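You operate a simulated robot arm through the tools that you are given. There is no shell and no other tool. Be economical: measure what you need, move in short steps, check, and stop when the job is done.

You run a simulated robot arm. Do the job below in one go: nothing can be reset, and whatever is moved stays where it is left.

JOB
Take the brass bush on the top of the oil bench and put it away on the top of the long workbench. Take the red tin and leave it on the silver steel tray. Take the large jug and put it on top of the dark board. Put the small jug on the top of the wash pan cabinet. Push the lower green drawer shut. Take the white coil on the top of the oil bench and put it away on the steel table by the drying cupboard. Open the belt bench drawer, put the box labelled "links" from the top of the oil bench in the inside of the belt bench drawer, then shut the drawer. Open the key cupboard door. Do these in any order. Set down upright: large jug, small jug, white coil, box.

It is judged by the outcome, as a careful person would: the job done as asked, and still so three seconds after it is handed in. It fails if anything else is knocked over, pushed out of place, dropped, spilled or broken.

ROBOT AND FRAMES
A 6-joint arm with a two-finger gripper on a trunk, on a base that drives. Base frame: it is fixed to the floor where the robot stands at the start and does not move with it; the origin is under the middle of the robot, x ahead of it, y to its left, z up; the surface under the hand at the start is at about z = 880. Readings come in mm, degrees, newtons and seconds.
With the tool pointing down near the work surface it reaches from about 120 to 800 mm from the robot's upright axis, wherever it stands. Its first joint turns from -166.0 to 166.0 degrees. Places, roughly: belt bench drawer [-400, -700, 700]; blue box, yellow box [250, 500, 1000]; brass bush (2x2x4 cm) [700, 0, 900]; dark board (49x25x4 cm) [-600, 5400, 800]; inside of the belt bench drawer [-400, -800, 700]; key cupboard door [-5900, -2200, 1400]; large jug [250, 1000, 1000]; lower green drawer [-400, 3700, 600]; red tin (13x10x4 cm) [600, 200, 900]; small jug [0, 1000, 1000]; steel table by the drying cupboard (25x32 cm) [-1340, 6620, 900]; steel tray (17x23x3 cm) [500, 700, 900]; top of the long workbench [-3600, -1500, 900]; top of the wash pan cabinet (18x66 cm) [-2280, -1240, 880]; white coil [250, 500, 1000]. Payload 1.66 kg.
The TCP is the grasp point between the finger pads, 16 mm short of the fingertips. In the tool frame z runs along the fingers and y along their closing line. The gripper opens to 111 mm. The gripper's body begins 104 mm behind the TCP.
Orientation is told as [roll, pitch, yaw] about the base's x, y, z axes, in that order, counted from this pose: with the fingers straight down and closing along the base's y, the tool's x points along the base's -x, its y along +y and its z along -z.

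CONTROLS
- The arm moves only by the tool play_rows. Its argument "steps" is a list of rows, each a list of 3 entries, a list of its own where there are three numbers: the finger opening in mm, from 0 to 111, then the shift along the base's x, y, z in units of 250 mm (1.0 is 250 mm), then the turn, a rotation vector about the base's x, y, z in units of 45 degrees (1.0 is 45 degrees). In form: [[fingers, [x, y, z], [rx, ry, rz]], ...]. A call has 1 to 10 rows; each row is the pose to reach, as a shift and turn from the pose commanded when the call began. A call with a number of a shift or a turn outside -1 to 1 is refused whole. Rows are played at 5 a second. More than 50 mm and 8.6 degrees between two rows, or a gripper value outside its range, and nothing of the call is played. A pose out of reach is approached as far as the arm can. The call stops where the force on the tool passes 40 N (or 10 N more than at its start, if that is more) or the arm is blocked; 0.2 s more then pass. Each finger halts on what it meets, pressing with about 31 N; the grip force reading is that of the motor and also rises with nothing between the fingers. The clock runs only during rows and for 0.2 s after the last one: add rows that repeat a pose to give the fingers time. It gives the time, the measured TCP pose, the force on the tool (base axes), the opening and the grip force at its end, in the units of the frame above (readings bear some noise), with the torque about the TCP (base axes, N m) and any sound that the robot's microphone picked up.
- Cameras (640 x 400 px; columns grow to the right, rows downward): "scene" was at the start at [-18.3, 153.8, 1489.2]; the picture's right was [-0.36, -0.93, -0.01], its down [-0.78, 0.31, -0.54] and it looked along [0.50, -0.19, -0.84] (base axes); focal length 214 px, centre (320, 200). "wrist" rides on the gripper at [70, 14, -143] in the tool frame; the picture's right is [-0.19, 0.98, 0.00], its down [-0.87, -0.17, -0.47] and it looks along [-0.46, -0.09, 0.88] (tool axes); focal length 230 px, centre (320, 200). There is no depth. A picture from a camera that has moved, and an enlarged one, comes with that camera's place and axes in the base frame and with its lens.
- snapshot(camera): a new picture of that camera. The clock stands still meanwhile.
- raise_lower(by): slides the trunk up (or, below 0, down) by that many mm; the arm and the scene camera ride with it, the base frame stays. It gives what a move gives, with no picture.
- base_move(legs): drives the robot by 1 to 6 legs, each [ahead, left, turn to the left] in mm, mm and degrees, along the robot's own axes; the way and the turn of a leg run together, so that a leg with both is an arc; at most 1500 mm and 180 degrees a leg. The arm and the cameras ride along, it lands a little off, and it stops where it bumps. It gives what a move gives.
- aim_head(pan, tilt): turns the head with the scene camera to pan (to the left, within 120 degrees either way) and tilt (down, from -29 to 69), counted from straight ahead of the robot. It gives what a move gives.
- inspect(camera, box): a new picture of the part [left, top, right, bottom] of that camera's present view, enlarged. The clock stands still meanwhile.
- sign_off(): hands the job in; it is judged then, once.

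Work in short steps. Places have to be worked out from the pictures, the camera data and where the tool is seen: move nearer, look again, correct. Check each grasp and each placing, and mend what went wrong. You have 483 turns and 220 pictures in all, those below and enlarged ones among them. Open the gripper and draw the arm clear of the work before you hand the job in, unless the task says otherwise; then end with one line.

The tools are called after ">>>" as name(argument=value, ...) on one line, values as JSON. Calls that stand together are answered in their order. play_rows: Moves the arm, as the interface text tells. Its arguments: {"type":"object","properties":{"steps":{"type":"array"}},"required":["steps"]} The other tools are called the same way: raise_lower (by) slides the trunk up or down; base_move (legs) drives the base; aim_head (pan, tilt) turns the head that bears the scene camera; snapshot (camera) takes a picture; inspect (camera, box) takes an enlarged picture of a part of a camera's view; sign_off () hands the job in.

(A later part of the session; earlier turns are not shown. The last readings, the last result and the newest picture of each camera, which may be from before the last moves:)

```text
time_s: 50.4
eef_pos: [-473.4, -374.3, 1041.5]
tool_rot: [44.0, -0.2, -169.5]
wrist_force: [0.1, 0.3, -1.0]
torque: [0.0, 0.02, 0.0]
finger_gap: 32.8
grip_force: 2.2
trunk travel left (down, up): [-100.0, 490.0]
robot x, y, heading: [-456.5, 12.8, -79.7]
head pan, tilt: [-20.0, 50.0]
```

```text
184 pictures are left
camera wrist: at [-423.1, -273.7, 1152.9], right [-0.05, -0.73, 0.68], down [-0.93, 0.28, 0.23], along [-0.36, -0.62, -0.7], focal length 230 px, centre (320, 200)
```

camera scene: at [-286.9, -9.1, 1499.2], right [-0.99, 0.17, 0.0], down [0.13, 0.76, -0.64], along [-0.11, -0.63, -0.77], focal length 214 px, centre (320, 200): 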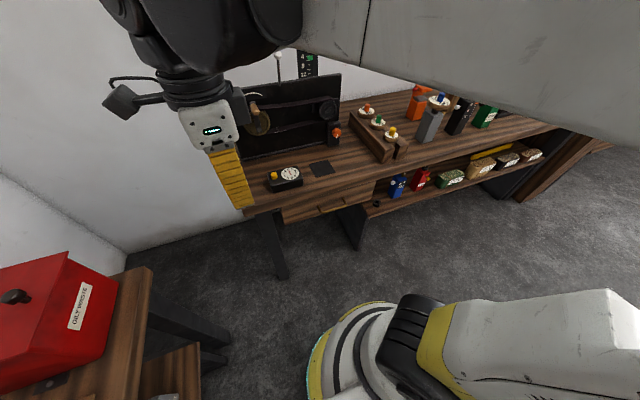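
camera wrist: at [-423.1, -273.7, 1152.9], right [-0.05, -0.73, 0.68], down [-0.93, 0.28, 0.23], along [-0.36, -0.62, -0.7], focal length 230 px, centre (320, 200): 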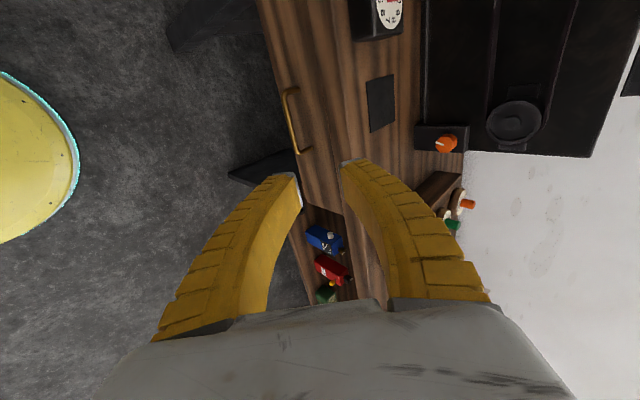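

Triangulation gives the handle at (-435,-528,795). I tilt to about 80° and take the hand to 100 mm in front of it.

>>> play_rows(steps=[[40, [0.02, 0, -0.18], [-0.157, -0.029, 0]], [40, [0.04, -0.02, -0.36], [-0.314, -0.058, 0]], [40, [0.06, -0.06, -0.54], [-0.472, -0.087, 0]], [40, [0.08, -0.12, -0.72], [-0.629, -0.116, 0]], [40, [0.08, -0.2, -0.88], [-0.786, -0.146, 0]]])

>>> snapshot(camera="wrist")

>>> snapshot(camera="scene")

```text
time_s: 51.6
eef_pos: [-478.0, -470.8, 1086.0]
tool_rot: [78.2, 0.0, -169.5]
wrist_force: [0.0, -1.7, 0.2]
torque: [0.01, -0.02, 0.12]
finger_gap: 42.6
grip_force: 2.6
out of reach, approached as far as the arm can: row 2, 3, 4, 5
trunk travel left (down, up): [-100.0, 490.0]
robot x, y, heading: [-459.1, 8.5, -79.3]
head pan, tilt: [-20.0, 50.0]
```

```text
183 pictures are left
camera wrist: at [-436.5, -322.9, 1128.1], right [-0.15, -0.23, 0.96], down [-0.94, 0.33, -0.07], along [-0.3, -0.91, -0.27], focal length 230 px, centre (320, 200)
```

wrist: 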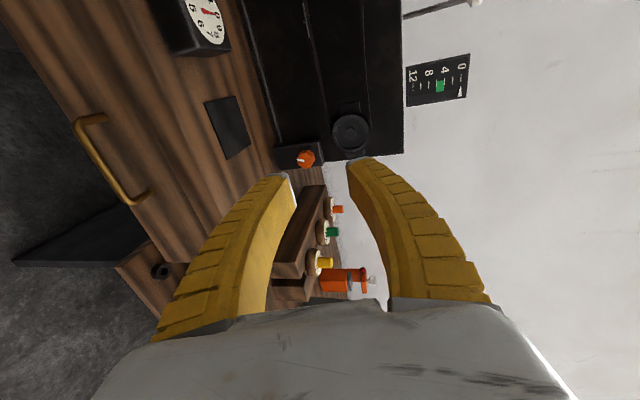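

```text
182 pictures are left
camera scene: at [-288.8, -13.9, 1499.3], right [-0.99, 0.17, 0.0], down [0.13, 0.76, -0.64], along [-0.11, -0.63, -0.77], focal length 214 px, centre (320, 200)
```

scene: 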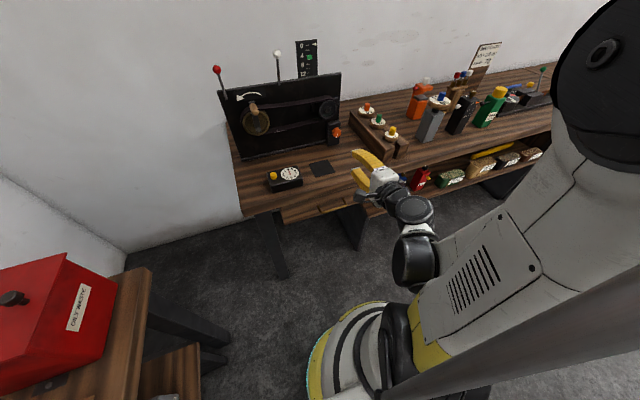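

The horizontal posture is out of reach from so near. I back up 200 mm and lower the trunk to get a workable geometry.

>>> base_move(legs=[[-200, 0, 0]])

>>> raise_lower(by=-98)

>>> play_rows(steps=[[40, [0, 0, -0.05], [0, 0, 0]], [40, [0, 0, -0.15], [0, 0, 0]]])

```text
time_s: 53.2
eef_pos: [-512.0, -273.7, 1086.2]
tool_rot: [78.3, -0.1, -169.3]
wrist_force: [0.4, 0.3, -0.4]
torque: [-0.03, -0.02, -0.02]
finger_gap: 42.2
grip_force: 1.6
trunk travel left (down, up): [-100.0, 490.0]
robot x, y, heading: [-491.8, 212.3, -79.5]
head pan, tilt: [-20.0, 50.0]
```

```text
time_s: 54.5
eef_pos: [-513.4, -273.6, 989.2]
tool_rot: [78.3, -0.1, -169.4]
wrist_force: [0.4, 0.6, 0.1]
torque: [-0.02, 0.0, 0.04]
finger_gap: 42.5
grip_force: 1.4
trunk travel left (down, up): [-2.0, 588.0]
robot x, y, heading: [-497.3, 208.0, -79.8]
head pan, tilt: [-20.0, 50.0]
```

```text
time_s: 55.1
eef_pos: [-513.2, -273.9, 989.7]
tool_rot: [78.3, -0.1, -169.4]
wrist_force: [0.6, -0.9, 0.2]
torque: [0.01, 0.0, 0.01]
finger_gap: 42.4
grip_force: 1.9
out of reach, approached as far as the arm can: row 1, 2
trunk travel left (down, up): [-2.0, 588.0]
robot x, y, heading: [-496.4, 207.0, -79.6]
head pan, tilt: [-20.0, 50.0]
```

Straight down is out of reach here; I extend forward first, then down.

>>> play_rows(steps=[[40, [0.035, -0.19, 0], [0, 0, 0]], [40, [0.07, -0.38, 0], [0, 0, 0]], [40, [0.105, -0.5, -0.1], [0, 0, 0]], [40, [0.11, -0.54, -0.28], [0, 0, 0]], [40, [0.12, -0.58, -0.46], [0, 0, 0]], [40, [0.12, -0.6, -0.64], [0, 0, 0]]])

>>> snapshot(camera="wrist")

```text
time_s: 56.5
eef_pos: [-488.9, -480.7, 902.8]
tool_rot: [78.1, 0.0, -169.2]
wrist_force: [-0.1, 0.0, -0.2]
torque: [0.01, 0.02, 0.03]
finger_gap: 42.4
grip_force: 1.6
out of reach, approached as far as the arm can: row 4, 5, 6
trunk travel left (down, up): [-2.0, 588.0]
robot x, y, heading: [-494.7, 207.0, -79.4]
head pan, tilt: [-20.0, 50.0]
```

```text
181 pictures are left
camera wrist: at [-447.5, -332.7, 944.9], right [-0.15, -0.23, 0.96], down [-0.94, 0.33, -0.06], along [-0.3, -0.92, -0.27], focal length 230 px, centre (320, 200)
```

wrist: 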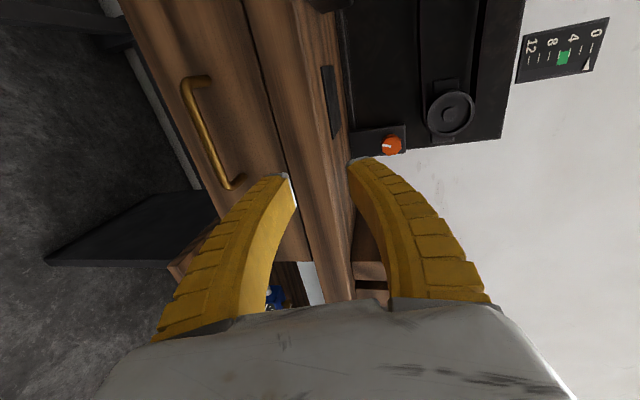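

Good view: two wrist rays intersect at handle ≈(-437,-563,756), bar depth ~30 mm. I back up 120 mm more so the lower posture is reachable.

>>> base_move(legs=[[-130, 0, 0]])

>>> play_rows(steps=[[40, [0.04, -0.18, 0], [0, 0, 0]], [40, [0.09, -0.3, -0.12], [0, 0, 0]], [40, [0.14, -0.36, -0.28], [0, 0, 0]], [40, [0.18, -0.4, -0.44], [0, 0, 0]], [40, [0.2, -0.4, -0.56], [0, 0, 0]]])

>>> snapshot(camera="wrist")

```text
time_s: 57.8
eef_pos: [-512.6, -353.8, 903.2]
tool_rot: [78.1, -0.1, -169.3]
wrist_force: [0.0, -0.1, 0.4]
torque: [0.02, -0.01, -0.02]
finger_gap: 42.1
grip_force: 1.8
trunk travel left (down, up): [-2.0, 588.0]
robot x, y, heading: [-517.1, 332.8, -79.5]
head pan, tilt: [-20.0, 50.0]
```

```text
time_s: 59.0
eef_pos: [-462.6, -458.0, 765.4]
tool_rot: [78.0, -0.1, -169.4]
wrist_force: [-0.4, -0.4, 0.1]
torque: [0.02, 0.0, -0.01]
finger_gap: 42.3
grip_force: 1.9
out of reach, approached as far as the arm can: row 5
trunk travel left (down, up): [-2.0, 588.0]
robot x, y, heading: [-515.3, 335.3, -79.7]
head pan, tilt: [-20.0, 50.0]
```

```text
180 pictures are left
camera wrist: at [-420.7, -310.3, 807.6], right [-0.15, -0.23, 0.96], down [-0.94, 0.33, -0.06], along [-0.3, -0.92, -0.27], focal length 230 px, centre (320, 200)
```

wrist: 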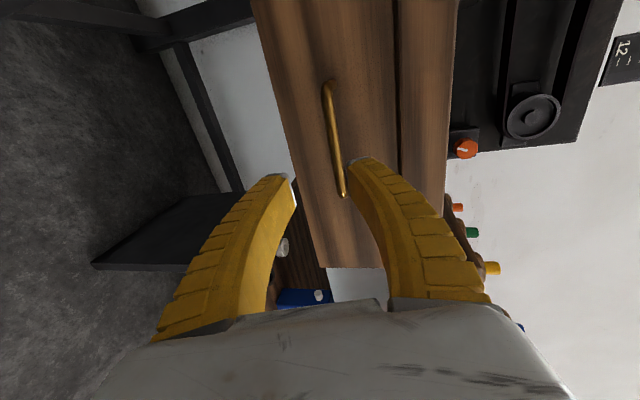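

Handle confirmed at (-437,-563,758). I move straight onto the bar with fingers above and below.

>>> play_rows(steps=[[42, [0.05, -0.14, 0], [0, 0, 0]], [42, [0.08, -0.28, -0.01], [0, 0, 0]], [42, [0.1, -0.4, -0.025], [0, 0, 0]]])

>>> snapshot(camera="wrist")

```text
time_s: 59.8
eef_pos: [-437.1, -558.9, 758.1]
tool_rot: [78.1, -0.2, -169.3]
wrist_force: [0.9, -0.4, 0.3]
torque: [0.05, 0.01, -0.04]
finger_gap: 44.5
grip_force: 1.7
trunk travel left (down, up): [-2.0, 588.0]
robot x, y, heading: [-520.7, 334.4, -79.5]
head pan, tilt: [-20.0, 50.0]
```

```text
179 pictures are left
camera wrist: at [-396.0, -410.1, 801.3], right [-0.15, -0.23, 0.96], down [-0.94, 0.33, -0.07], along [-0.3, -0.92, -0.27], focal length 230 px, centre (320, 200)
```

wrist: 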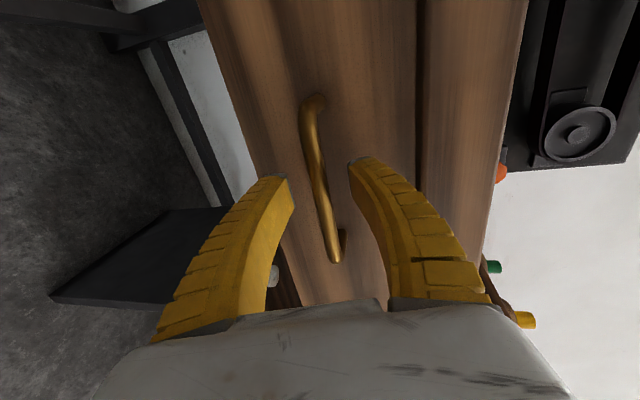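

The bar lies between the fingers. Close on it.

>>> play_rows(steps=[[20, [0, -0.01, 0], [0, 0, 0]], [5, [0, -0.01, 0], [0, 0, 0]], [0, [0, -0.01, 0], [0, 0, 0]], [0, [0, -0.01, 0], [0, 0, 0]]])

```text
time_s: 60.8
eef_pos: [-437.2, -561.1, 758.9]
tool_rot: [78.1, -0.2, -169.3]
wrist_force: [-0.5, 0.0, 0.1]
torque: [0.01, 0.02, 0.01]
finger_gap: 0.0
grip_force: 28.5
trunk travel left (down, up): [-2.0, 588.0]
robot x, y, heading: [-514.7, 334.5, -79.7]
head pan, tilt: [-20.0, 50.0]
```

The fingers closed on nothing; look at the depth error.

>>> snapshot(camera="wrist")

```text
178 pictures are left
camera wrist: at [-396.0, -412.6, 801.1], right [-0.15, -0.23, 0.96], down [-0.94, 0.33, -0.06], along [-0.3, -0.92, -0.27], focal length 230 px, centre (320, 200)
```

wrist: 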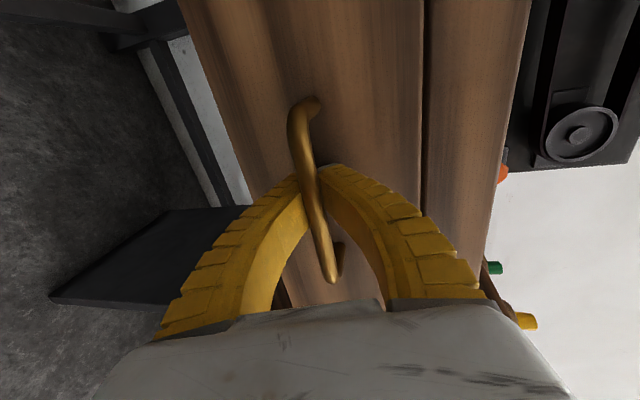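

The tips have met behind the bar, so it is hooked within the closed fingers. I test a gentle pull with the arm.

>>> play_rows(steps=[[0, [-0.015, 0.08, 0], [0, 0, 0]], [0, [-0.03, 0.16, 0], [0, 0, 0]], [0, [-0.044, 0.24, 0], [0, 0, 0]]])

>>> snapshot(camera="wrist")

```text
time_s: 61.6
eef_pos: [-449.4, -498.8, 758.4]
tool_rot: [78.2, -0.1, -169.4]
wrist_force: [0.1, 0.0, 0.1]
torque: [-0.04, 0.0, 0.01]
finger_gap: 0.3
grip_force: 28.2
trunk travel left (down, up): [-2.0, 588.0]
robot x, y, heading: [-518.0, 335.4, -79.5]
head pan, tilt: [-20.0, 50.0]
```

```text
177 pictures are left
camera wrist: at [-408.1, -351.3, 800.8], right [-0.15, -0.23, 0.96], down [-0.94, 0.33, -0.07], along [-0.3, -0.92, -0.27], focal length 230 px, centre (320, 200)
```

wrist: 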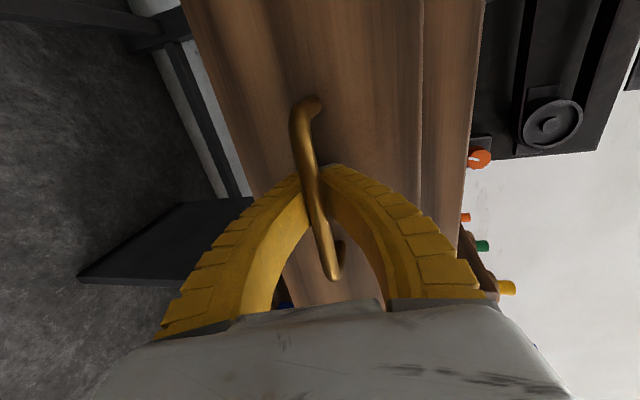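

The drawer follows with low force. I continue the pull by backing the base.

>>> base_move(legs=[[-170, 0, 0]])

>>> snapshot(camera="scene")

```text
time_s: 63.1
eef_pos: [-481.4, -333.4, 758.3]
tool_rot: [78.1, -0.1, -169.3]
wrist_force: [0.6, 0.0, -0.4]
torque: [-0.01, -0.01, -0.01]
finger_gap: 0.0
grip_force: 28.8
trunk travel left (down, up): [-2.0, 588.0]
robot x, y, heading: [-550.1, 500.6, -79.9]
head pan, tilt: [-20.0, 50.0]
```

```text
176 pictures are left
camera scene: at [-376.3, 477.6, 1401.3], right [-0.99, 0.17, 0.0], down [0.13, 0.76, -0.64], along [-0.11, -0.63, -0.77], focal length 214 px, centre (320, 200)
```

scene: 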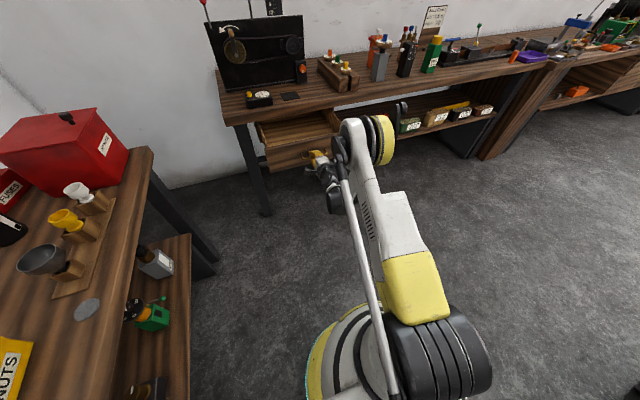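

Drawer is open about 230 mm. I open the fingers and back off, then look inside.

>>> play_rows(steps=[[20, [0, 0, 0], [0, 0, 0]], [42, [0, 0, 0], [0, 0, 0]], [42, [0, 0, 0], [0, 0, 0]]])

>>> base_move(legs=[[-140, 0, 0]])

>>> inspect(camera="scene", box=[200, 70, 440, 220])

```text
time_s: 63.9
eef_pos: [-481.6, -333.6, 757.6]
tool_rot: [78.0, 0.0, -169.4]
wrist_force: [0.3, -0.4, 0.9]
torque: [0.06, 0.0, 0.0]
finger_gap: 44.2
grip_force: 1.6
trunk travel left (down, up): [-2.0, 588.0]
robot x, y, heading: [-543.1, 500.7, -79.6]
head pan, tilt: [-20.0, 50.0]
```

```text
time_s: 65.2
eef_pos: [-506.8, -196.4, 758.6]
tool_rot: [78.2, -0.1, -169.5]
wrist_force: [0.4, -0.1, -0.6]
torque: [0.01, 0.01, -0.01]
finger_gap: 44.4
grip_force: 1.6
trunk travel left (down, up): [-2.0, 588.0]
robot x, y, heading: [-571.0, 636.7, -79.4]
head pan, tilt: [-20.0, 50.0]
```

```text
2.67 times, centred on (320, 145) of scene
camera zoom: at [-401.6, 615.2, 1401.2], right [-0.99, 0.17, 0.0], down [0.13, 0.76, -0.64], along [-0.11, -0.63, -0.77], focal length 572 px, centre (320, 347)
```

zoom: 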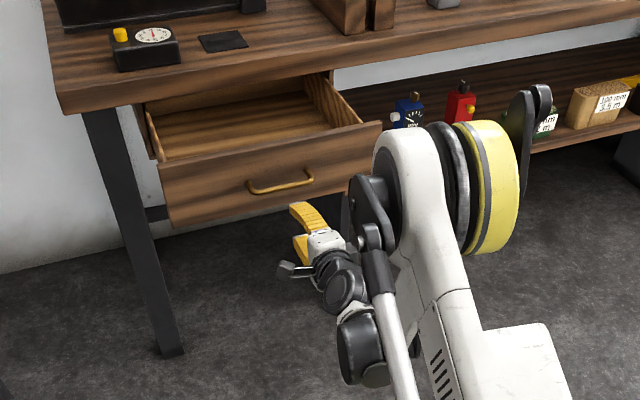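

Drawer stays open, empty. I raise the trunk and bring the hand back to pointing down, high and near.

>>> raise_lower(by=198)

>>> play_rows(steps=[[60, [-0.02, 0.08, 0.1], [0.157, 0.029, 0]], [60, [-0.04, 0.16, 0.2], [0.314, 0.058, 0]], [80, [-0.06, 0.24, 0.3], [0.472, 0.087, 0]], [100, [-0.08, 0.32, 0.4], [0.629, 0.116, 0]], [110, [-0.1, 0.4, 0.5], [0.786, 0.146, 0]], [110, [-0.12, 0.5, 0.6], [0.852, 0.158, 0]]])

>>> play_rows(steps=[[110, [-0.02, 0.08, 0.1], [0.157, 0.029, 0]], [110, [-0.04, 0.16, 0.2], [0.314, 0.058, 0]], [110, [-0.06, 0.24, 0.3], [0.472, 0.087, 0]], [110, [-0.08, 0.32, 0.4], [0.629, 0.116, 0]], [110, [-0.1, 0.4, 0.45], [0.786, 0.146, 0]], [110, [-0.12, 0.5, 0.5], [0.852, 0.158, 0]]])

```text
time_s: 67.3
eef_pos: [-505.2, -197.3, 956.1]
tool_rot: [78.2, -0.1, -169.3]
wrist_force: [0.2, -0.2, -0.4]
torque: [-0.01, -0.04, 0.04]
finger_gap: 44.4
grip_force: 1.5
trunk travel left (down, up): [-200.0, 390.0]
robot x, y, heading: [-576.2, 638.3, -79.9]
head pan, tilt: [-20.0, 50.0]
```

```text
time_s: 68.7
eef_pos: [-536.0, -68.2, 1107.9]
tool_rot: [39.1, 0.0, -169.3]
wrist_force: [-0.2, 1.1, 0.4]
torque: [-0.01, 0.0, 0.0]
finger_gap: 110.4
grip_force: 0.2
trunk travel left (down, up): [-200.0, 390.0]
robot x, y, heading: [-573.4, 641.3, -79.3]
head pan, tilt: [-20.0, 50.0]
```

```text
time_s: 70.1
eef_pos: [-566.5, 53.9, 1231.4]
tool_rot: [0.1, 0.2, -169.4]
wrist_force: [0.3, 0.7, 0.0]
torque: [-0.02, 0.0, 0.0]
finger_gap: 110.1
grip_force: 0.0
trunk travel left (down, up): [-200.0, 390.0]
robot x, y, heading: [-573.8, 637.1, -79.5]
head pan, tilt: [-20.0, 50.0]
```

Now to the links box near (506,542). I drive beside the oil bench and turn to face it.

>>> base_move(legs=[[183, 340, 0], [0, 0, 79.5]])

>>> snapshot(camera="wrist")

```text
time_s: 76.0
eef_pos: [372.9, 419.7, 1232.0]
tool_rot: [0.1, 0.1, -89.7]
wrist_force: [0.0, 0.8, 0.6]
torque: [-0.01, -0.02, -0.02]
finger_gap: 109.8
grip_force: 0.0
trunk travel left (down, up): [-200.0, 390.0]
robot x, y, heading: [-204.5, 519.1, -0.0]
head pan, tilt: [-20.0, 50.0]
```

```text
174 pictures are left
camera wrist: at [383.7, 488.7, 1373.9], right [0.98, -0.18, 0.0], down [-0.16, -0.87, 0.47], along [-0.09, -0.46, -0.88], focal length 230 px, centre (320, 200)
```

wrist: 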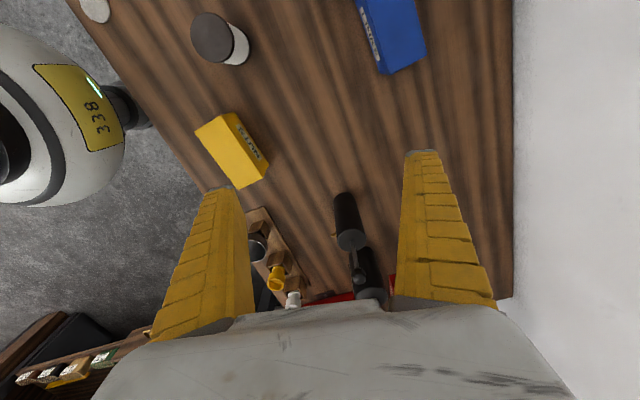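

Box in view. I move above it, yaw +14°, and lower to 1100.

>>> play_rows(steps=[[110, [0.11, 0.1, -0.05], [0, 0, 0.08]], [110, [0.22, 0.2, -0.1], [0, 0, 0.16]], [110, [0.33, 0.3, -0.2], [0, 0, 0.24]], [110, [0.43, 0.4, -0.3], [0, 0, 0.31]], [110, [0.53, 0.48, -0.4], [0, 0, 0.31]], [110, [0.53, 0.48, -0.52], [0, 0, 0.31]]])

>>> snapshot(camera="wrist")

```text
time_s: 77.4
eef_pos: [505.3, 536.0, 1099.7]
tool_rot: [0.1, 0.1, -75.8]
wrist_force: [0.8, 0.9, 0.2]
torque: [0.0, 0.01, 0.0]
finger_gap: 110.0
grip_force: 0.0
trunk travel left (down, up): [-200.0, 390.0]
robot x, y, heading: [-204.2, 518.1, 0.0]
head pan, tilt: [-20.0, 50.0]
```

```text
173 pictures are left
camera wrist: at [498.8, 608.2, 1243.3], right [1.0, 0.06, 0.0], down [0.05, -0.88, 0.47], along [0.03, -0.47, -0.88], focal length 230 px, centre (320, 200)
```

wrist: 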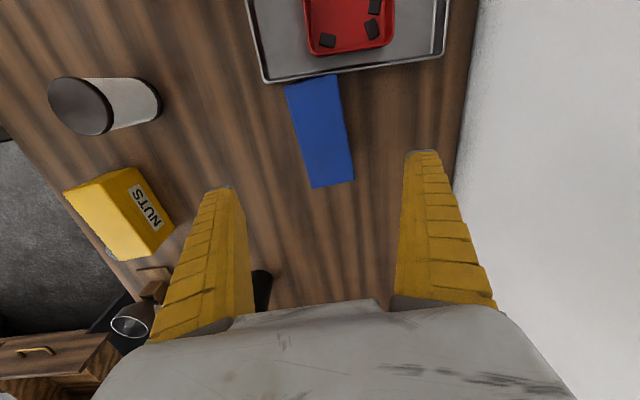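

Box centre (507.6,541), 16°. Descend around it to TCP z≈918.

>>> play_rows(steps=[[110, [0.008, 0.02, -0.19], [0, 0, 0.04]], [110, [0.008, 0.02, -0.38], [0, 0, 0.04]], [110, [0.008, 0.02, -0.57], [0, 0, 0.04]], [110, [0.008, 0.02, -0.725], [0, 0, 0.04]]])

>>> snapshot(camera="wrist")

```text
time_s: 78.4
eef_pos: [507.9, 543.0, 918.7]
tool_rot: [0.2, 0.0, -74.1]
wrist_force: [-0.1, 0.0, -0.2]
torque: [-0.02, -0.01, -0.01]
finger_gap: 109.8
grip_force: 0.0
trunk travel left (down, up): [-200.0, 390.0]
robot x, y, heading: [-205.9, 520.9, 0.4]
head pan, tilt: [-20.0, 50.0]
```

```text
172 pictures are left
camera wrist: at [499.6, 612.7, 1062.2], right [1.0, 0.09, 0.0], down [0.08, -0.88, 0.47], along [0.04, -0.47, -0.88], focal length 230 px, centre (320, 200)
```

wrist: 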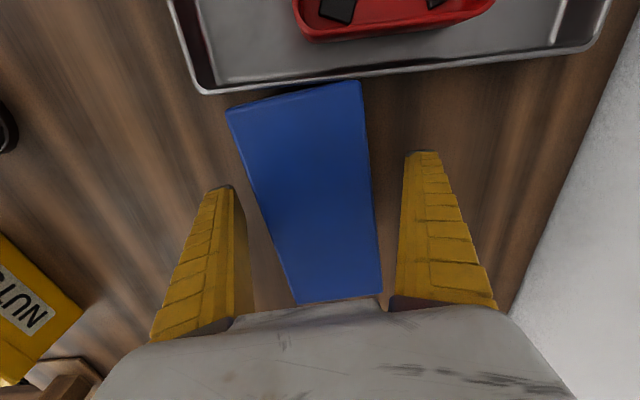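

Well straddled. Close and lift.

>>> play_rows(steps=[[90, [0, 0, 0], [0, 0, 0]], [70, [0, 0, 0], [0, 0, 0]], [50, [0, 0, 0], [0, 0, 0]], [45, [0, 0, 0], [0, 0, 0]], [45, [0, 0, 0], [0, 0, 0]]])

>>> play_rows(steps=[[45, [0, 0, 0.1], [0, 0, 0]], [45, [0, 0, 0.28], [0, 0, 0]], [45, [0, 0, 0.46], [0, 0, 0]], [45, [0, 0, 0.64], [0, 0, 0]], [45, [0, 0, 0.82], [0, 0, 0]], [45, [0, 0, 1.0], [0, 0, 0]]])

>>> snapshot(camera="wrist")

```text
time_s: 79.6
eef_pos: [507.3, 542.2, 919.8]
tool_rot: [0.2, 0.1, -73.8]
wrist_force: [3.0, 0.5, 4.5]
torque: [0.0, 0.05, 0.17]
finger_gap: 57.5
grip_force: 31.0
trunk travel left (down, up): [-200.0, 390.0]
robot x, y, heading: [-203.0, 518.2, -0.0]
head pan, tilt: [-20.0, 50.0]
```

```text
time_s: 81.0
eef_pos: [505.7, 541.7, 1170.4]
tool_rot: [0.1, 0.2, -73.8]
wrist_force: [-0.2, -0.1, -5.4]
torque: [-0.02, -0.01, 0.02]
finger_gap: 57.5
grip_force: 31.1
trunk travel left (down, up): [-200.0, 390.0]
robot x, y, heading: [-200.7, 515.8, 0.1]
head pan, tilt: [-20.0, 50.0]
```

```text
171 pictures are left
camera wrist: at [497.2, 612.5, 1313.0], right [1.0, 0.09, 0.0], down [0.08, -0.88, 0.47], along [0.04, -0.47, -0.88], focal length 230 px, centre (320, 200)
```

wrist: 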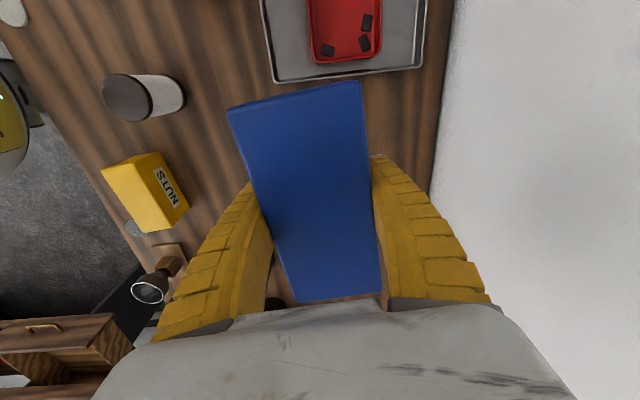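

Box held securely. I raise and retract it, ready to drive.

>>> play_rows(steps=[[45, [0, 0, 0.18], [0, 0, 0]], [45, [-0.06, 0, 0.34], [0, 0, 0]], [45, [-0.24, 0, 0.36], [0, 0, 0]], [45, [-0.42, 0, 0.36], [0, 0, 0]], [45, [-0.6, 0, 0.36], [0, 0, 0]], [45, [-0.78, 0, 0.36], [0, 0, 0]], [45, [-0.96, 0, 0.36], [0, 0, 0]]])

>>> base_move(legs=[[-150, 0, 0], [0, 0, -79.5]])

```text
time_s: 82.6
eef_pos: [264.8, 543.6, 1260.0]
tool_rot: [0.2, 0.2, -74.0]
wrist_force: [-0.6, 0.3, -5.6]
torque: [-0.01, -0.02, -0.02]
finger_gap: 57.8
grip_force: 30.5
trunk travel left (down, up): [-200.0, 390.0]
robot x, y, heading: [-204.5, 521.1, 0.1]
head pan, tilt: [-20.0, 50.0]
```

```text
time_s: 87.4
eef_pos: [-238.6, 60.2, 1258.6]
tool_rot: [0.1, 0.1, -153.2]
wrist_force: [0.0, 0.1, -5.8]
torque: [0.01, 0.01, 0.02]
finger_gap: 57.6
grip_force: 30.9
trunk travel left (down, up): [-200.0, 390.0]
robot x, y, heading: [-352.4, 519.6, -79.0]
head pan, tilt: [-20.0, 50.0]
```

Drive to stand in front of the open drawer.

>>> base_move(legs=[[336, -283, -0.5]])

>>> aim_head(pan=-10, tilt=60)

>>> snapshot(camera="scene")

```text
time_s: 90.1
eef_pos: [-462.2, -327.9, 1258.4]
tool_rot: [0.1, 0.1, -153.9]
wrist_force: [0.1, -0.6, -5.1]
torque: [0.04, -0.03, -0.03]
finger_gap: 57.7
grip_force: 30.9
trunk travel left (down, up): [-200.0, 390.0]
robot x, y, heading: [-571.8, 132.0, -79.9]
head pan, tilt: [-20.0, 50.0]
```

```text
time_s: 90.8
eef_pos: [-462.8, -327.2, 1258.0]
tool_rot: [0.2, 0.2, -153.9]
wrist_force: [-0.4, 0.1, -5.2]
torque: [0.01, 0.01, -0.02]
finger_gap: 57.8
grip_force: 31.3
trunk travel left (down, up): [-200.0, 390.0]
robot x, y, heading: [-570.4, 132.8, -80.3]
head pan, tilt: [-10.0, 60.0]
```

```text
170 pictures are left
camera scene: at [-386.2, 118.3, 1586.7], right [-1.0, 0.0, 0.0], down [0.0, 0.87, -0.5], along [0.0, -0.5, -0.87], focal length 214 px, centre (320, 200)
```

scene: 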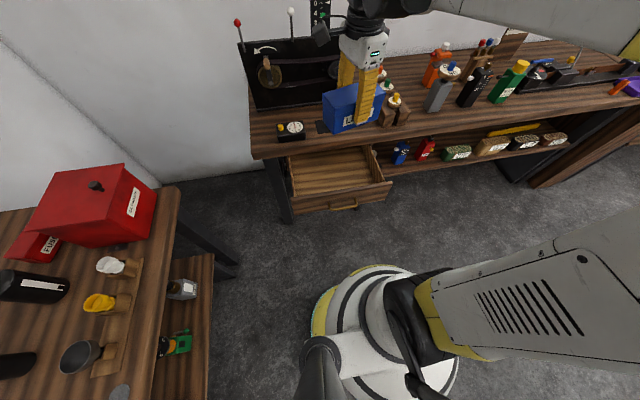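

Zoom on the open drawer.

>>> inspect(camera="scene", box=[260, 120, 420, 220])

```text
4.00 times, centred on (340, 170) of scene
camera zoom: at [-386.2, 118.3, 1586.7], right [-1.0, 0.0, 0.0], down [0.0, 0.87, -0.5], along [0.0, -0.5, -0.87], focal length 858 px, centre (240, 320)
```

zoom: 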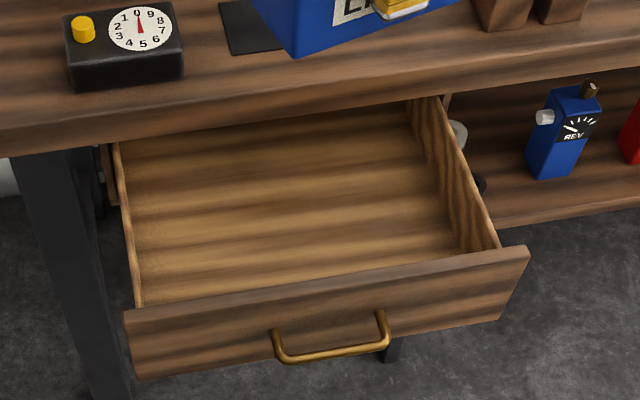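

Opening runs ~175 mm from the front board to the bench edge; box target ≈(-467,-468). I move over it, turn to the drawer's axis, and lower partway.

>>> play_rows(steps=[[45, [0, -0.14, 0], [0, 0, -0.1]], [45, [-0.01, -0.28, 0], [0, 0, -0.2]], [45, [-0.01, -0.42, 0], [0, 0, -0.3]], [45, [-0.016, -0.56, 0], [0, 0, -0.347]], [45, [-0.016, -0.56, -0.18], [0, 0, -0.347]], [45, [-0.016, -0.56, -0.36], [0, 0, -0.347]], [45, [-0.016, -0.56, -0.54], [0, 0, -0.347]], [45, [-0.016, -0.56, -0.72], [0, 0, -0.347]], [45, [-0.016, -0.56, -0.9], [0, 0, -0.347]]])

>>> snapshot(camera="wrist")

>>> inspect(camera="scene", box=[260, 100, 420, 220])

```text
time_s: 92.8
eef_pos: [-466.0, -467.3, 1032.4]
tool_rot: [0.1, 0.0, -169.6]
wrist_force: [-0.4, -0.2, -4.9]
torque: [0.03, 0.0, 0.0]
finger_gap: 57.6
grip_force: 31.3
trunk travel left (down, up): [-200.0, 390.0]
robot x, y, heading: [-572.2, 132.0, -80.1]
head pan, tilt: [-10.0, 60.0]
```

```text
168 pictures are left
camera wrist: at [-396.9, -467.0, 1174.8], right [-0.01, -1.0, 0.0], down [-0.88, 0.01, 0.47], along [-0.47, 0.0, -0.88], focal length 230 px, centre (320, 200)
```

wrist: 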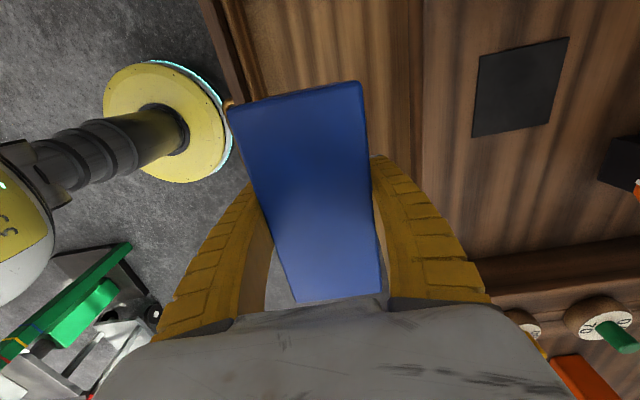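

```text
3.33 times, centred on (340, 160) of scene
camera zoom: at [-386.0, 117.5, 1586.6], right [-1.0, 0.0, 0.0], down [0.0, 0.87, -0.5], along [0.0, -0.5, -0.87], focal length 715 px, centre (253, 333)
```

zoom: 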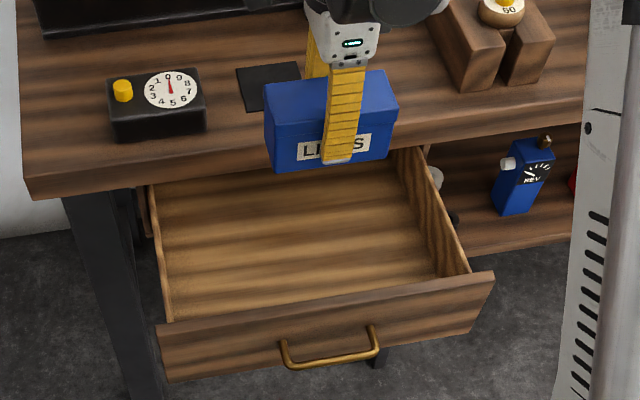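

Clearances look good. I lower via the trunk first (box still above the rim), then descend with the arm until contact.

>>> raise_lower(by=-150)

>>> play_rows(steps=[[45, [0, -0.02, -0.12], [0, 0, 0]], [45, [0, -0.02, -0.24], [0, 0, 0]], [45, [0, -0.02, -0.32], [0, 0, 0]]])

>>> snapshot(camera="scene")

```text
time_s: 94.5
eef_pos: [-465.9, -466.0, 882.6]
tool_rot: [0.0, 0.1, -169.6]
wrist_force: [0.1, 0.2, -4.7]
torque: [0.01, -0.02, -0.02]
finger_gap: 57.5
grip_force: 31.1
trunk travel left (down, up): [-50.0, 540.0]
robot x, y, heading: [-570.0, 132.6, -80.0]
head pan, tilt: [-10.0, 60.0]
```

```text
time_s: 95.3
eef_pos: [-466.1, -471.6, 802.0]
tool_rot: [0.2, 0.2, -169.6]
wrist_force: [0.2, -0.6, -5.3]
torque: [-0.02, -0.03, -0.01]
finger_gap: 57.9
grip_force: 31.3
trunk travel left (down, up): [-50.0, 540.0]
robot x, y, heading: [-573.3, 130.7, -80.1]
head pan, tilt: [-10.0, 60.0]
```

```text
166 pictures are left
camera scene: at [-386.1, 118.2, 1436.6], right [-1.0, 0.0, 0.0], down [0.0, 0.87, -0.5], along [0.0, -0.5, -0.87], focal length 214 px, centre (320, 200)
```

scene: 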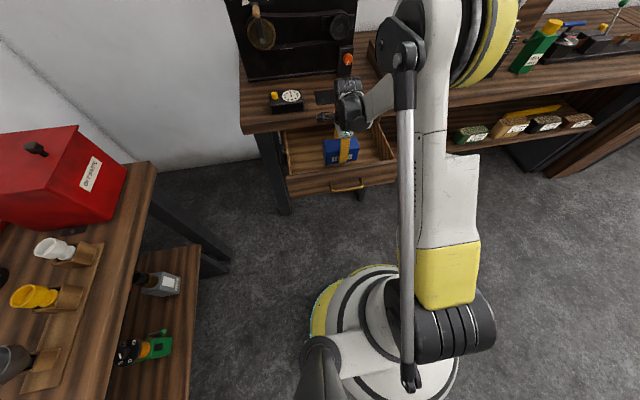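

Box is inside the drawer. Lower slowly to the floor.

>>> play_rows(steps=[[45, [0, 0, -0.06], [0, 0, 0]], [45, [0, 0, -0.09], [0, 0, 0]], [45, [0, 0, -0.12], [0, 0, 0]], [45, [0, 0, -0.14], [0, 0, 0]]])

```text
time_s: 96.3
eef_pos: [-465.9, -472.4, 767.3]
tool_rot: [0.1, 0.1, -169.5]
wrist_force: [-0.2, 0.4, -6.3]
torque: [-0.02, -0.01, 0.03]
finger_gap: 57.7
grip_force: 31.1
trunk travel left (down, up): [-50.0, 540.0]
robot x, y, heading: [-572.4, 135.0, -79.9]
head pan, tilt: [-10.0, 60.0]
```

No contact yet; continue in small steps.

>>> play_rows(steps=[[45, [0, 0, -0.02], [0, 0, 0]], [45, [0, 0, -0.04], [0, 0, 0]]])

>>> inspect(camera="scene", box=[260, 100, 420, 220])

```text
time_s: 96.9
eef_pos: [-467.0, -472.9, 758.0]
tool_rot: [0.1, 0.1, -169.6]
wrist_force: [-0.1, 0.6, -4.8]
torque: [0.0, 0.04, 0.01]
finger_gap: 57.7
grip_force: 30.6
trunk travel left (down, up): [-50.0, 540.0]
robot x, y, heading: [-572.1, 132.7, -79.9]
head pan, tilt: [-10.0, 60.0]
```

```text
3.33 times, centred on (340, 160) of scene
camera zoom: at [-386.1, 118.2, 1436.6], right [-1.0, 0.0, 0.0], down [0.0, 0.87, -0.5], along [0.0, -0.5, -0.87], focal length 715 px, centre (253, 333)
```

zoom: 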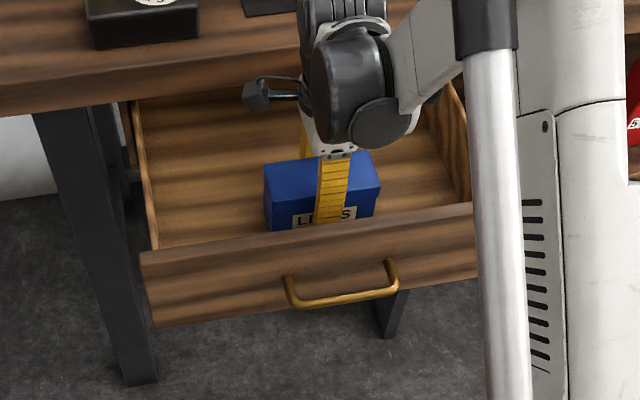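

>>> play_rows(steps=[[45, [0, 0, -0.02], [0, 0, 0]], [45, [0, 0, -0.04], [0, 0, 0]], [45, [0, 0, -0.052], [0, 0, 0]]])

```text
time_s: 97.7
eef_pos: [-466.7, -470.3, 745.4]
tool_rot: [0.3, 0.0, -169.5]
wrist_force: [0.6, -0.1, 25.8]
torque: [0.02, -0.02, 0.06]
finger_gap: 61.9
grip_force: 30.7
trunk travel left (down, up): [-50.0, 540.0]
robot x, y, heading: [-570.1, 131.3, -80.0]
head pan, tilt: [-10.0, 60.0]
```

Contact with the drawer floor. I ease up 2 mm, release and rise.

>>> play_rows(steps=[[60, [0, 0, 0.008], [0, 0, 0]], [75, [0, 0, 0.008], [0, 0, 0]], [88, [0, 0, 0.008], [0, 0, 0]], [88, [0, 0, 0.1], [0, 0, 0]], [88, [0, 0, 0.28], [0, 0, 0]], [88, [0, 0, 0.46], [0, 0, 0]], [88, [0, 0, 0.64], [0, 0, 0]], [88, [0, 0, 0.82], [0, 0, 0]], [88, [0, 0, 0.99], [0, 0, 0]]])

>>> snapshot(camera="wrist")

```text
time_s: 99.7
eef_pos: [-468.1, -469.4, 994.4]
tool_rot: [0.1, 0.0, -169.6]
wrist_force: [-0.5, -0.7, -0.2]
torque: [-0.02, 0.01, 0.01]
finger_gap: 89.1
grip_force: 0.6
trunk travel left (down, up): [-50.0, 540.0]
robot x, y, heading: [-568.9, 132.6, -79.8]
head pan, tilt: [-10.0, 60.0]
```

```text
164 pictures are left
camera wrist: at [-398.7, -469.9, 1136.8], right [-0.01, -1.0, 0.0], down [-0.88, 0.01, 0.47], along [-0.47, 0.0, -0.88], focal length 230 px, centre (320, 200)
```

wrist: 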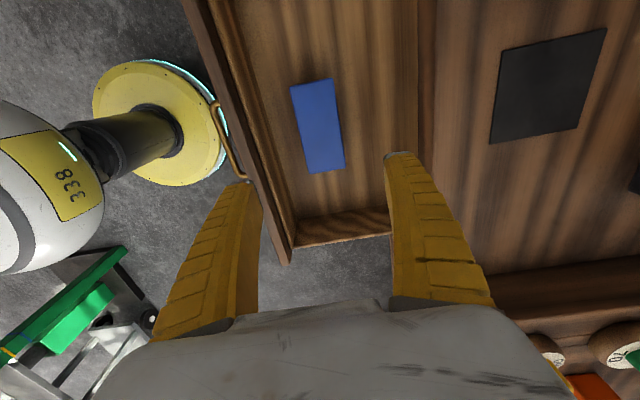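

Box lies in the drawer upright. I close the fingers and move to the robot side of the handle to push the drawer shut.

>>> play_rows(steps=[[60, [-0.02, 0.18, 0], [0, 0, 0]], [30, [-0.04, 0.36, 0], [0, 0, 0]], [0, [-0.06, 0.54, 0], [0, 0, 0]], [0, [-0.08, 0.72, 0], [0, 0, 0]], [0, [-0.1, 0.8, 0], [0, 0, 0]], [0, [-0.1, 0.8, -0.18], [0, 0, 0]], [0, [-0.1, 0.8, -0.36], [0, 0, 0]], [0, [-0.1, 0.8, -0.54], [0, 0, 0]], [0, [-0.1, 0.8, -0.72], [0, 0, 0]], [0, [-0.1, 0.8, -0.9], [0, 0, 0]]])

>>> snapshot(camera="wrist")

```text
time_s: 101.9
eef_pos: [-491.4, -277.2, 775.4]
tool_rot: [0.1, 0.0, -169.6]
wrist_force: [0.5, -0.3, 0.4]
torque: [-0.03, -0.02, 0.0]
finger_gap: 0.0
grip_force: 28.6
out of reach, approached as far as the arm can: row 10
trunk travel left (down, up): [-50.0, 540.0]
robot x, y, heading: [-567.3, 133.3, -80.0]
head pan, tilt: [-10.0, 60.0]
```

```text
163 pictures are left
camera wrist: at [-422.4, -277.9, 919.5], right [-0.01, -1.0, 0.0], down [-0.88, 0.01, 0.47], along [-0.47, 0.0, -0.88], focal length 230 px, centre (320, 200)
```

wrist: 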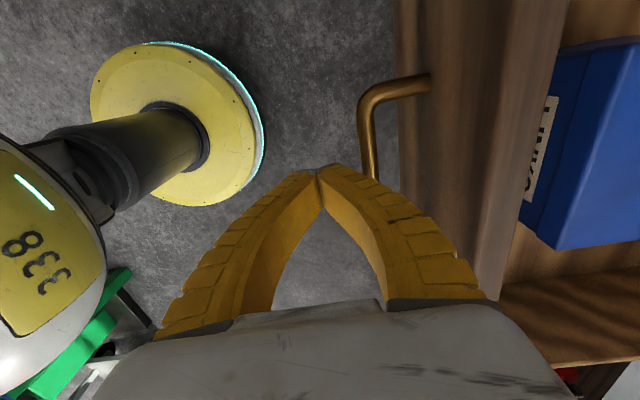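

Tips are at handle height; I lower 22 mm more by the trunk, then push along the drawer axis.

>>> raise_lower(by=-22)

>>> play_rows(steps=[[0, [0.033, -0.17, 0], [0, 0, 0]], [0, [0.065, -0.34, 0], [0, 0, 0]], [0, [0.098, -0.51, 0], [0, 0, 0]], [0, [0.13, -0.68, 0], [0, 0, 0]], [0, [0.163, -0.85, 0], [0, 0, 0]]])

>>> snapshot(camera="wrist")

```text
time_s: 102.6
eef_pos: [-491.3, -276.9, 754.9]
tool_rot: [0.0, 0.1, -169.6]
wrist_force: [0.4, -0.1, 0.5]
torque: [0.03, 0.04, -0.02]
finger_gap: 0.0
grip_force: 28.8
trunk travel left (down, up): [-28.0, 562.0]
robot x, y, heading: [-569.0, 134.8, -79.9]
head pan, tilt: [-10.0, 60.0]
```

```text
time_s: 103.8
eef_pos: [-450.7, -491.1, 754.6]
tool_rot: [0.0, 0.1, -169.5]
wrist_force: [-0.1, 0.5, 0.1]
torque: [-0.03, 0.02, -0.04]
finger_gap: 0.2
grip_force: 28.9
trunk travel left (down, up): [-28.0, 562.0]
robot x, y, heading: [-572.7, 131.4, -80.0]
head pan, tilt: [-10.0, 60.0]
```

```text
162 pictures are left
camera wrist: at [-381.0, -492.1, 896.9], right [-0.01, -1.0, 0.0], down [-0.88, 0.01, 0.47], along [-0.47, 0.0, -0.88], focal length 230 px, centre (320, 200)
```

wrist: 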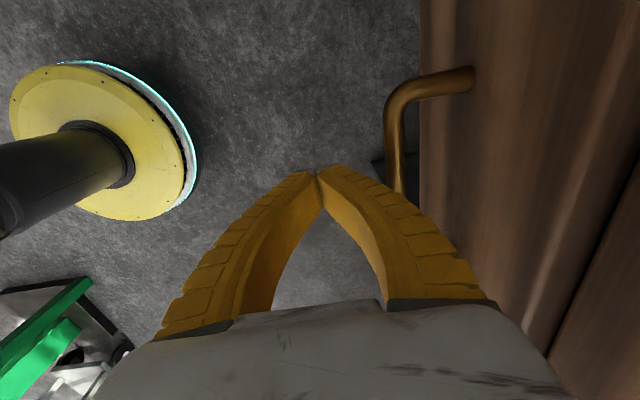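

The drawer is nearly shut (handle at y≈-537). To avoid the wide gripper body meeting the bench edge, I back off and turn the hand 90°, camera toward the robot.

>>> play_rows(steps=[[0, [-0.02, 0.12, 0], [0, 0, 0]], [0, [-0.04, 0.24, 0], [0, 0, 0.17]], [0, [-0.04, 0.24, 0], [0, 0, 0.34]], [0, [-0.04, 0.24, 0], [0, 0, 0.5]], [0, [-0.04, 0.24, 0], [0, 0, 0.67]], [0, [-0.04, 0.24, 0], [0, 0, 0.84]], [0, [-0.04, 0.24, 0], [0, 0, 1.0]]])

>>> play_rows(steps=[[0, [0, 0, 0], [0, 0, 0.17]], [0, [0, 0, 0], [0, 0, 0.34]], [0, [0, 0, 0], [0, 0, 0.5]], [0, [0, 0, 0], [0, 0, 0.67]], [0, [0, 0, 0], [0, 0, 0.84]], [0, [0, 0, 0], [0, 0, 1.0]]])

>>> snapshot(camera="wrist")

```text
time_s: 105.4
eef_pos: [-460.6, -430.3, 755.2]
tool_rot: [0.1, 0.1, -124.5]
wrist_force: [-0.4, -0.2, 0.4]
torque: [-0.03, -0.02, -0.02]
finger_gap: 0.0
grip_force: 28.3
trunk travel left (down, up): [-28.0, 562.0]
robot x, y, heading: [-574.2, 131.0, -80.1]
head pan, tilt: [-10.0, 60.0]
```

```text
time_s: 106.8
eef_pos: [-461.0, -430.6, 755.6]
tool_rot: [0.0, 0.1, -79.4]
wrist_force: [-0.9, 0.4, -0.3]
torque: [0.04, -0.06, -0.02]
finger_gap: 0.3
grip_force: 28.1
trunk travel left (down, up): [-28.0, 562.0]
robot x, y, heading: [-572.0, 134.9, -80.1]
head pan, tilt: [-10.0, 60.0]
```

```text
161 pictures are left
camera wrist: at [-462.1, -359.2, 898.3], right [1.0, -0.01, 0.0], down [-0.01, -0.88, 0.47], along [0.0, -0.47, -0.88], focal length 230 px, centre (320, 200)
```

wrist: 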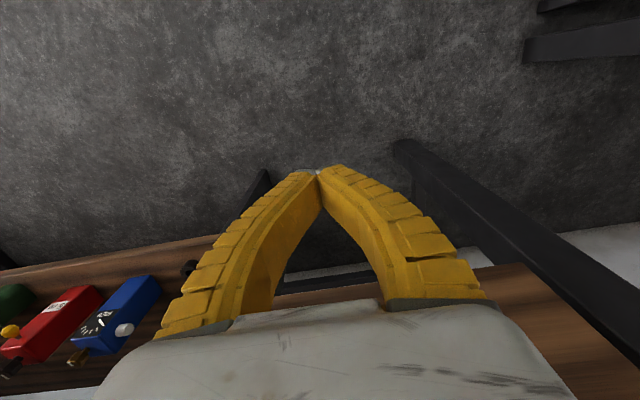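

Push the handle the rest of the way.

>>> play_rows(steps=[[0, [0.03, -0.16, 0], [0, 0, 0]], [0, [0.055, -0.3, 0], [0, 0, 0]], [0, [0.07, -0.38, 0], [0, 0, 0]], [0, [0.078, -0.42, 0], [0, 0, 0]], [0, [0.085, -0.46, 0], [0, 0, 0]], [0, [0.09, -0.49, 0], [0, 0, 0]]])

>>> snapshot(camera="scene")

```text
time_s: 108.0
eef_pos: [-442.7, -535.9, 754.7]
tool_rot: [0.1, 0.9, -79.5]
wrist_force: [-2.5, 11.1, 0.5]
torque: [-0.05, 0.03, 0.07]
finger_gap: 6.0
grip_force: 28.7
trunk travel left (down, up): [-28.0, 562.0]
robot x, y, heading: [-571.6, 131.6, -79.7]
head pan, tilt: [-10.0, 60.0]
stopped in row 5: the force on the tool passed its limit at 54 N (the readings are from after the stop); the commanded pose is now the measured one
```

```text
160 pictures are left
camera scene: at [-386.5, 120.5, 1414.8], right [-1.0, 0.0, 0.0], down [0.0, 0.87, -0.5], along [0.0, -0.5, -0.87], focal length 214 px, centre (320, 200)
```

scene: 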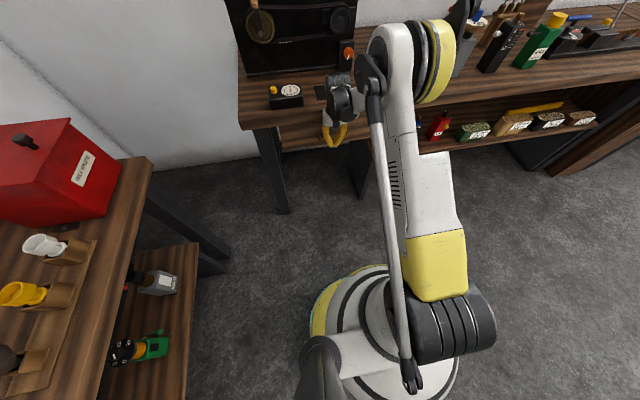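

Firm stop: likely shut. I back off and check.

>>> play_rows(steps=[[0, [-0.03, 0.16, 0], [0, 0, 0]], [0, [-0.06, 0.32, 0], [0, 0, 0]], [0, [-0.1, 0.5, 0.05], [0, 0, 0]], [0, [-0.13, 0.68, 0.1], [0, 0, 0]]])

>>> inspect(camera="scene", box=[230, 70, 430, 220])

```text
time_s: 109.0
eef_pos: [-476.6, -370.3, 780.4]
tool_rot: [0.0, 0.7, -79.5]
wrist_force: [-0.5, -0.4, 0.2]
torque: [0.0, 0.0, -0.04]
finger_gap: 0.0
grip_force: 28.7
trunk travel left (down, up): [-28.0, 562.0]
robot x, y, heading: [-568.6, 131.3, -79.7]
head pan, tilt: [-10.0, 60.0]
```

```text
2.67 times, centred on (330, 145) of scene
camera zoom: at [-386.3, 119.4, 1414.7], right [-1.0, 0.0, 0.0], down [0.0, 0.87, -0.5], along [0.0, -0.5, -0.87], focal length 572 px, centre (293, 347)
```

zoom: 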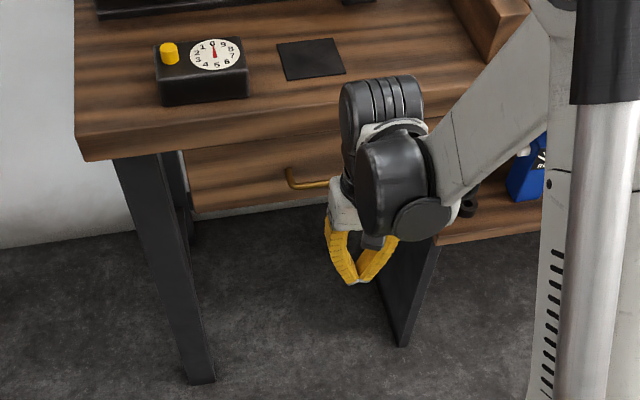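

Drawer is shut as originally. Now raise the arm for travel to the bush.

>>> raise_lower(by=172)

>>> play_rows(steps=[[40, [-0.02, 0.08, 0.18], [0, 0, 0]], [60, [-0.03, 0.16, 0.36], [0, 0, 0]], [60, [-0.04, 0.2, 0.54], [0, 0, 0]], [60, [-0.04, 0.2, 0.72], [0, 0, 0]], [60, [-0.04, 0.2, 0.9], [0, 0, 0]], [60, [-0.04, 0.2, 1.0], [0, 0, 0]]])

>>> base_move(legs=[[0, 0, 79.8], [520, -120, 0]])

>>> snapshot(camera="wrist")

```text
time_s: 110.9
eef_pos: [-474.6, -370.6, 950.8]
tool_rot: [0.0, 0.7, -79.5]
wrist_force: [-0.1, -0.7, 0.2]
torque: [0.0, 0.01, -0.01]
finger_gap: 0.0
grip_force: 28.4
trunk travel left (down, up): [-200.0, 390.0]
robot x, y, heading: [-573.6, 131.2, -80.0]
head pan, tilt: [-10.0, 60.0]
```

```text
time_s: 112.3
eef_pos: [-485.7, -321.5, 1201.4]
tool_rot: [-0.1, 0.7, -79.5]
wrist_force: [0.0, 0.0, -0.1]
torque: [0.01, 0.0, -0.01]
finger_gap: 62.0
grip_force: 1.3
trunk travel left (down, up): [-200.0, 390.0]
robot x, y, heading: [-571.0, 130.6, -79.8]
head pan, tilt: [-10.0, 60.0]
```

```text
time_s: 118.9
eef_pos: [411.2, 12.4, 1201.8]
tool_rot: [0.0, 0.8, 0.0]
wrist_force: [0.3, 0.1, -0.2]
torque: [0.01, 0.01, 0.03]
finger_gap: 61.9
grip_force: 1.7
trunk travel left (down, up): [-200.0, 390.0]
robot x, y, heading: [-50.0, 10.5, -0.6]
head pan, tilt: [-10.0, 60.0]
```

```text
158 pictures are left
camera wrist: at [343.2, 25.9, 1344.8], right [0.19, 0.98, 0.0], down [0.87, -0.17, 0.46], along [0.45, -0.09, -0.89], focal length 230 px, centre (320, 200)
```

wrist: 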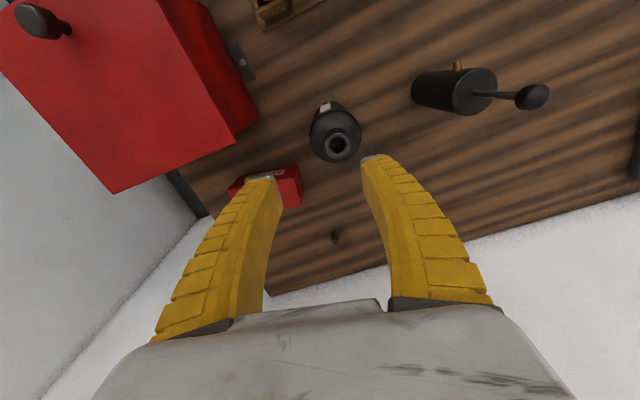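

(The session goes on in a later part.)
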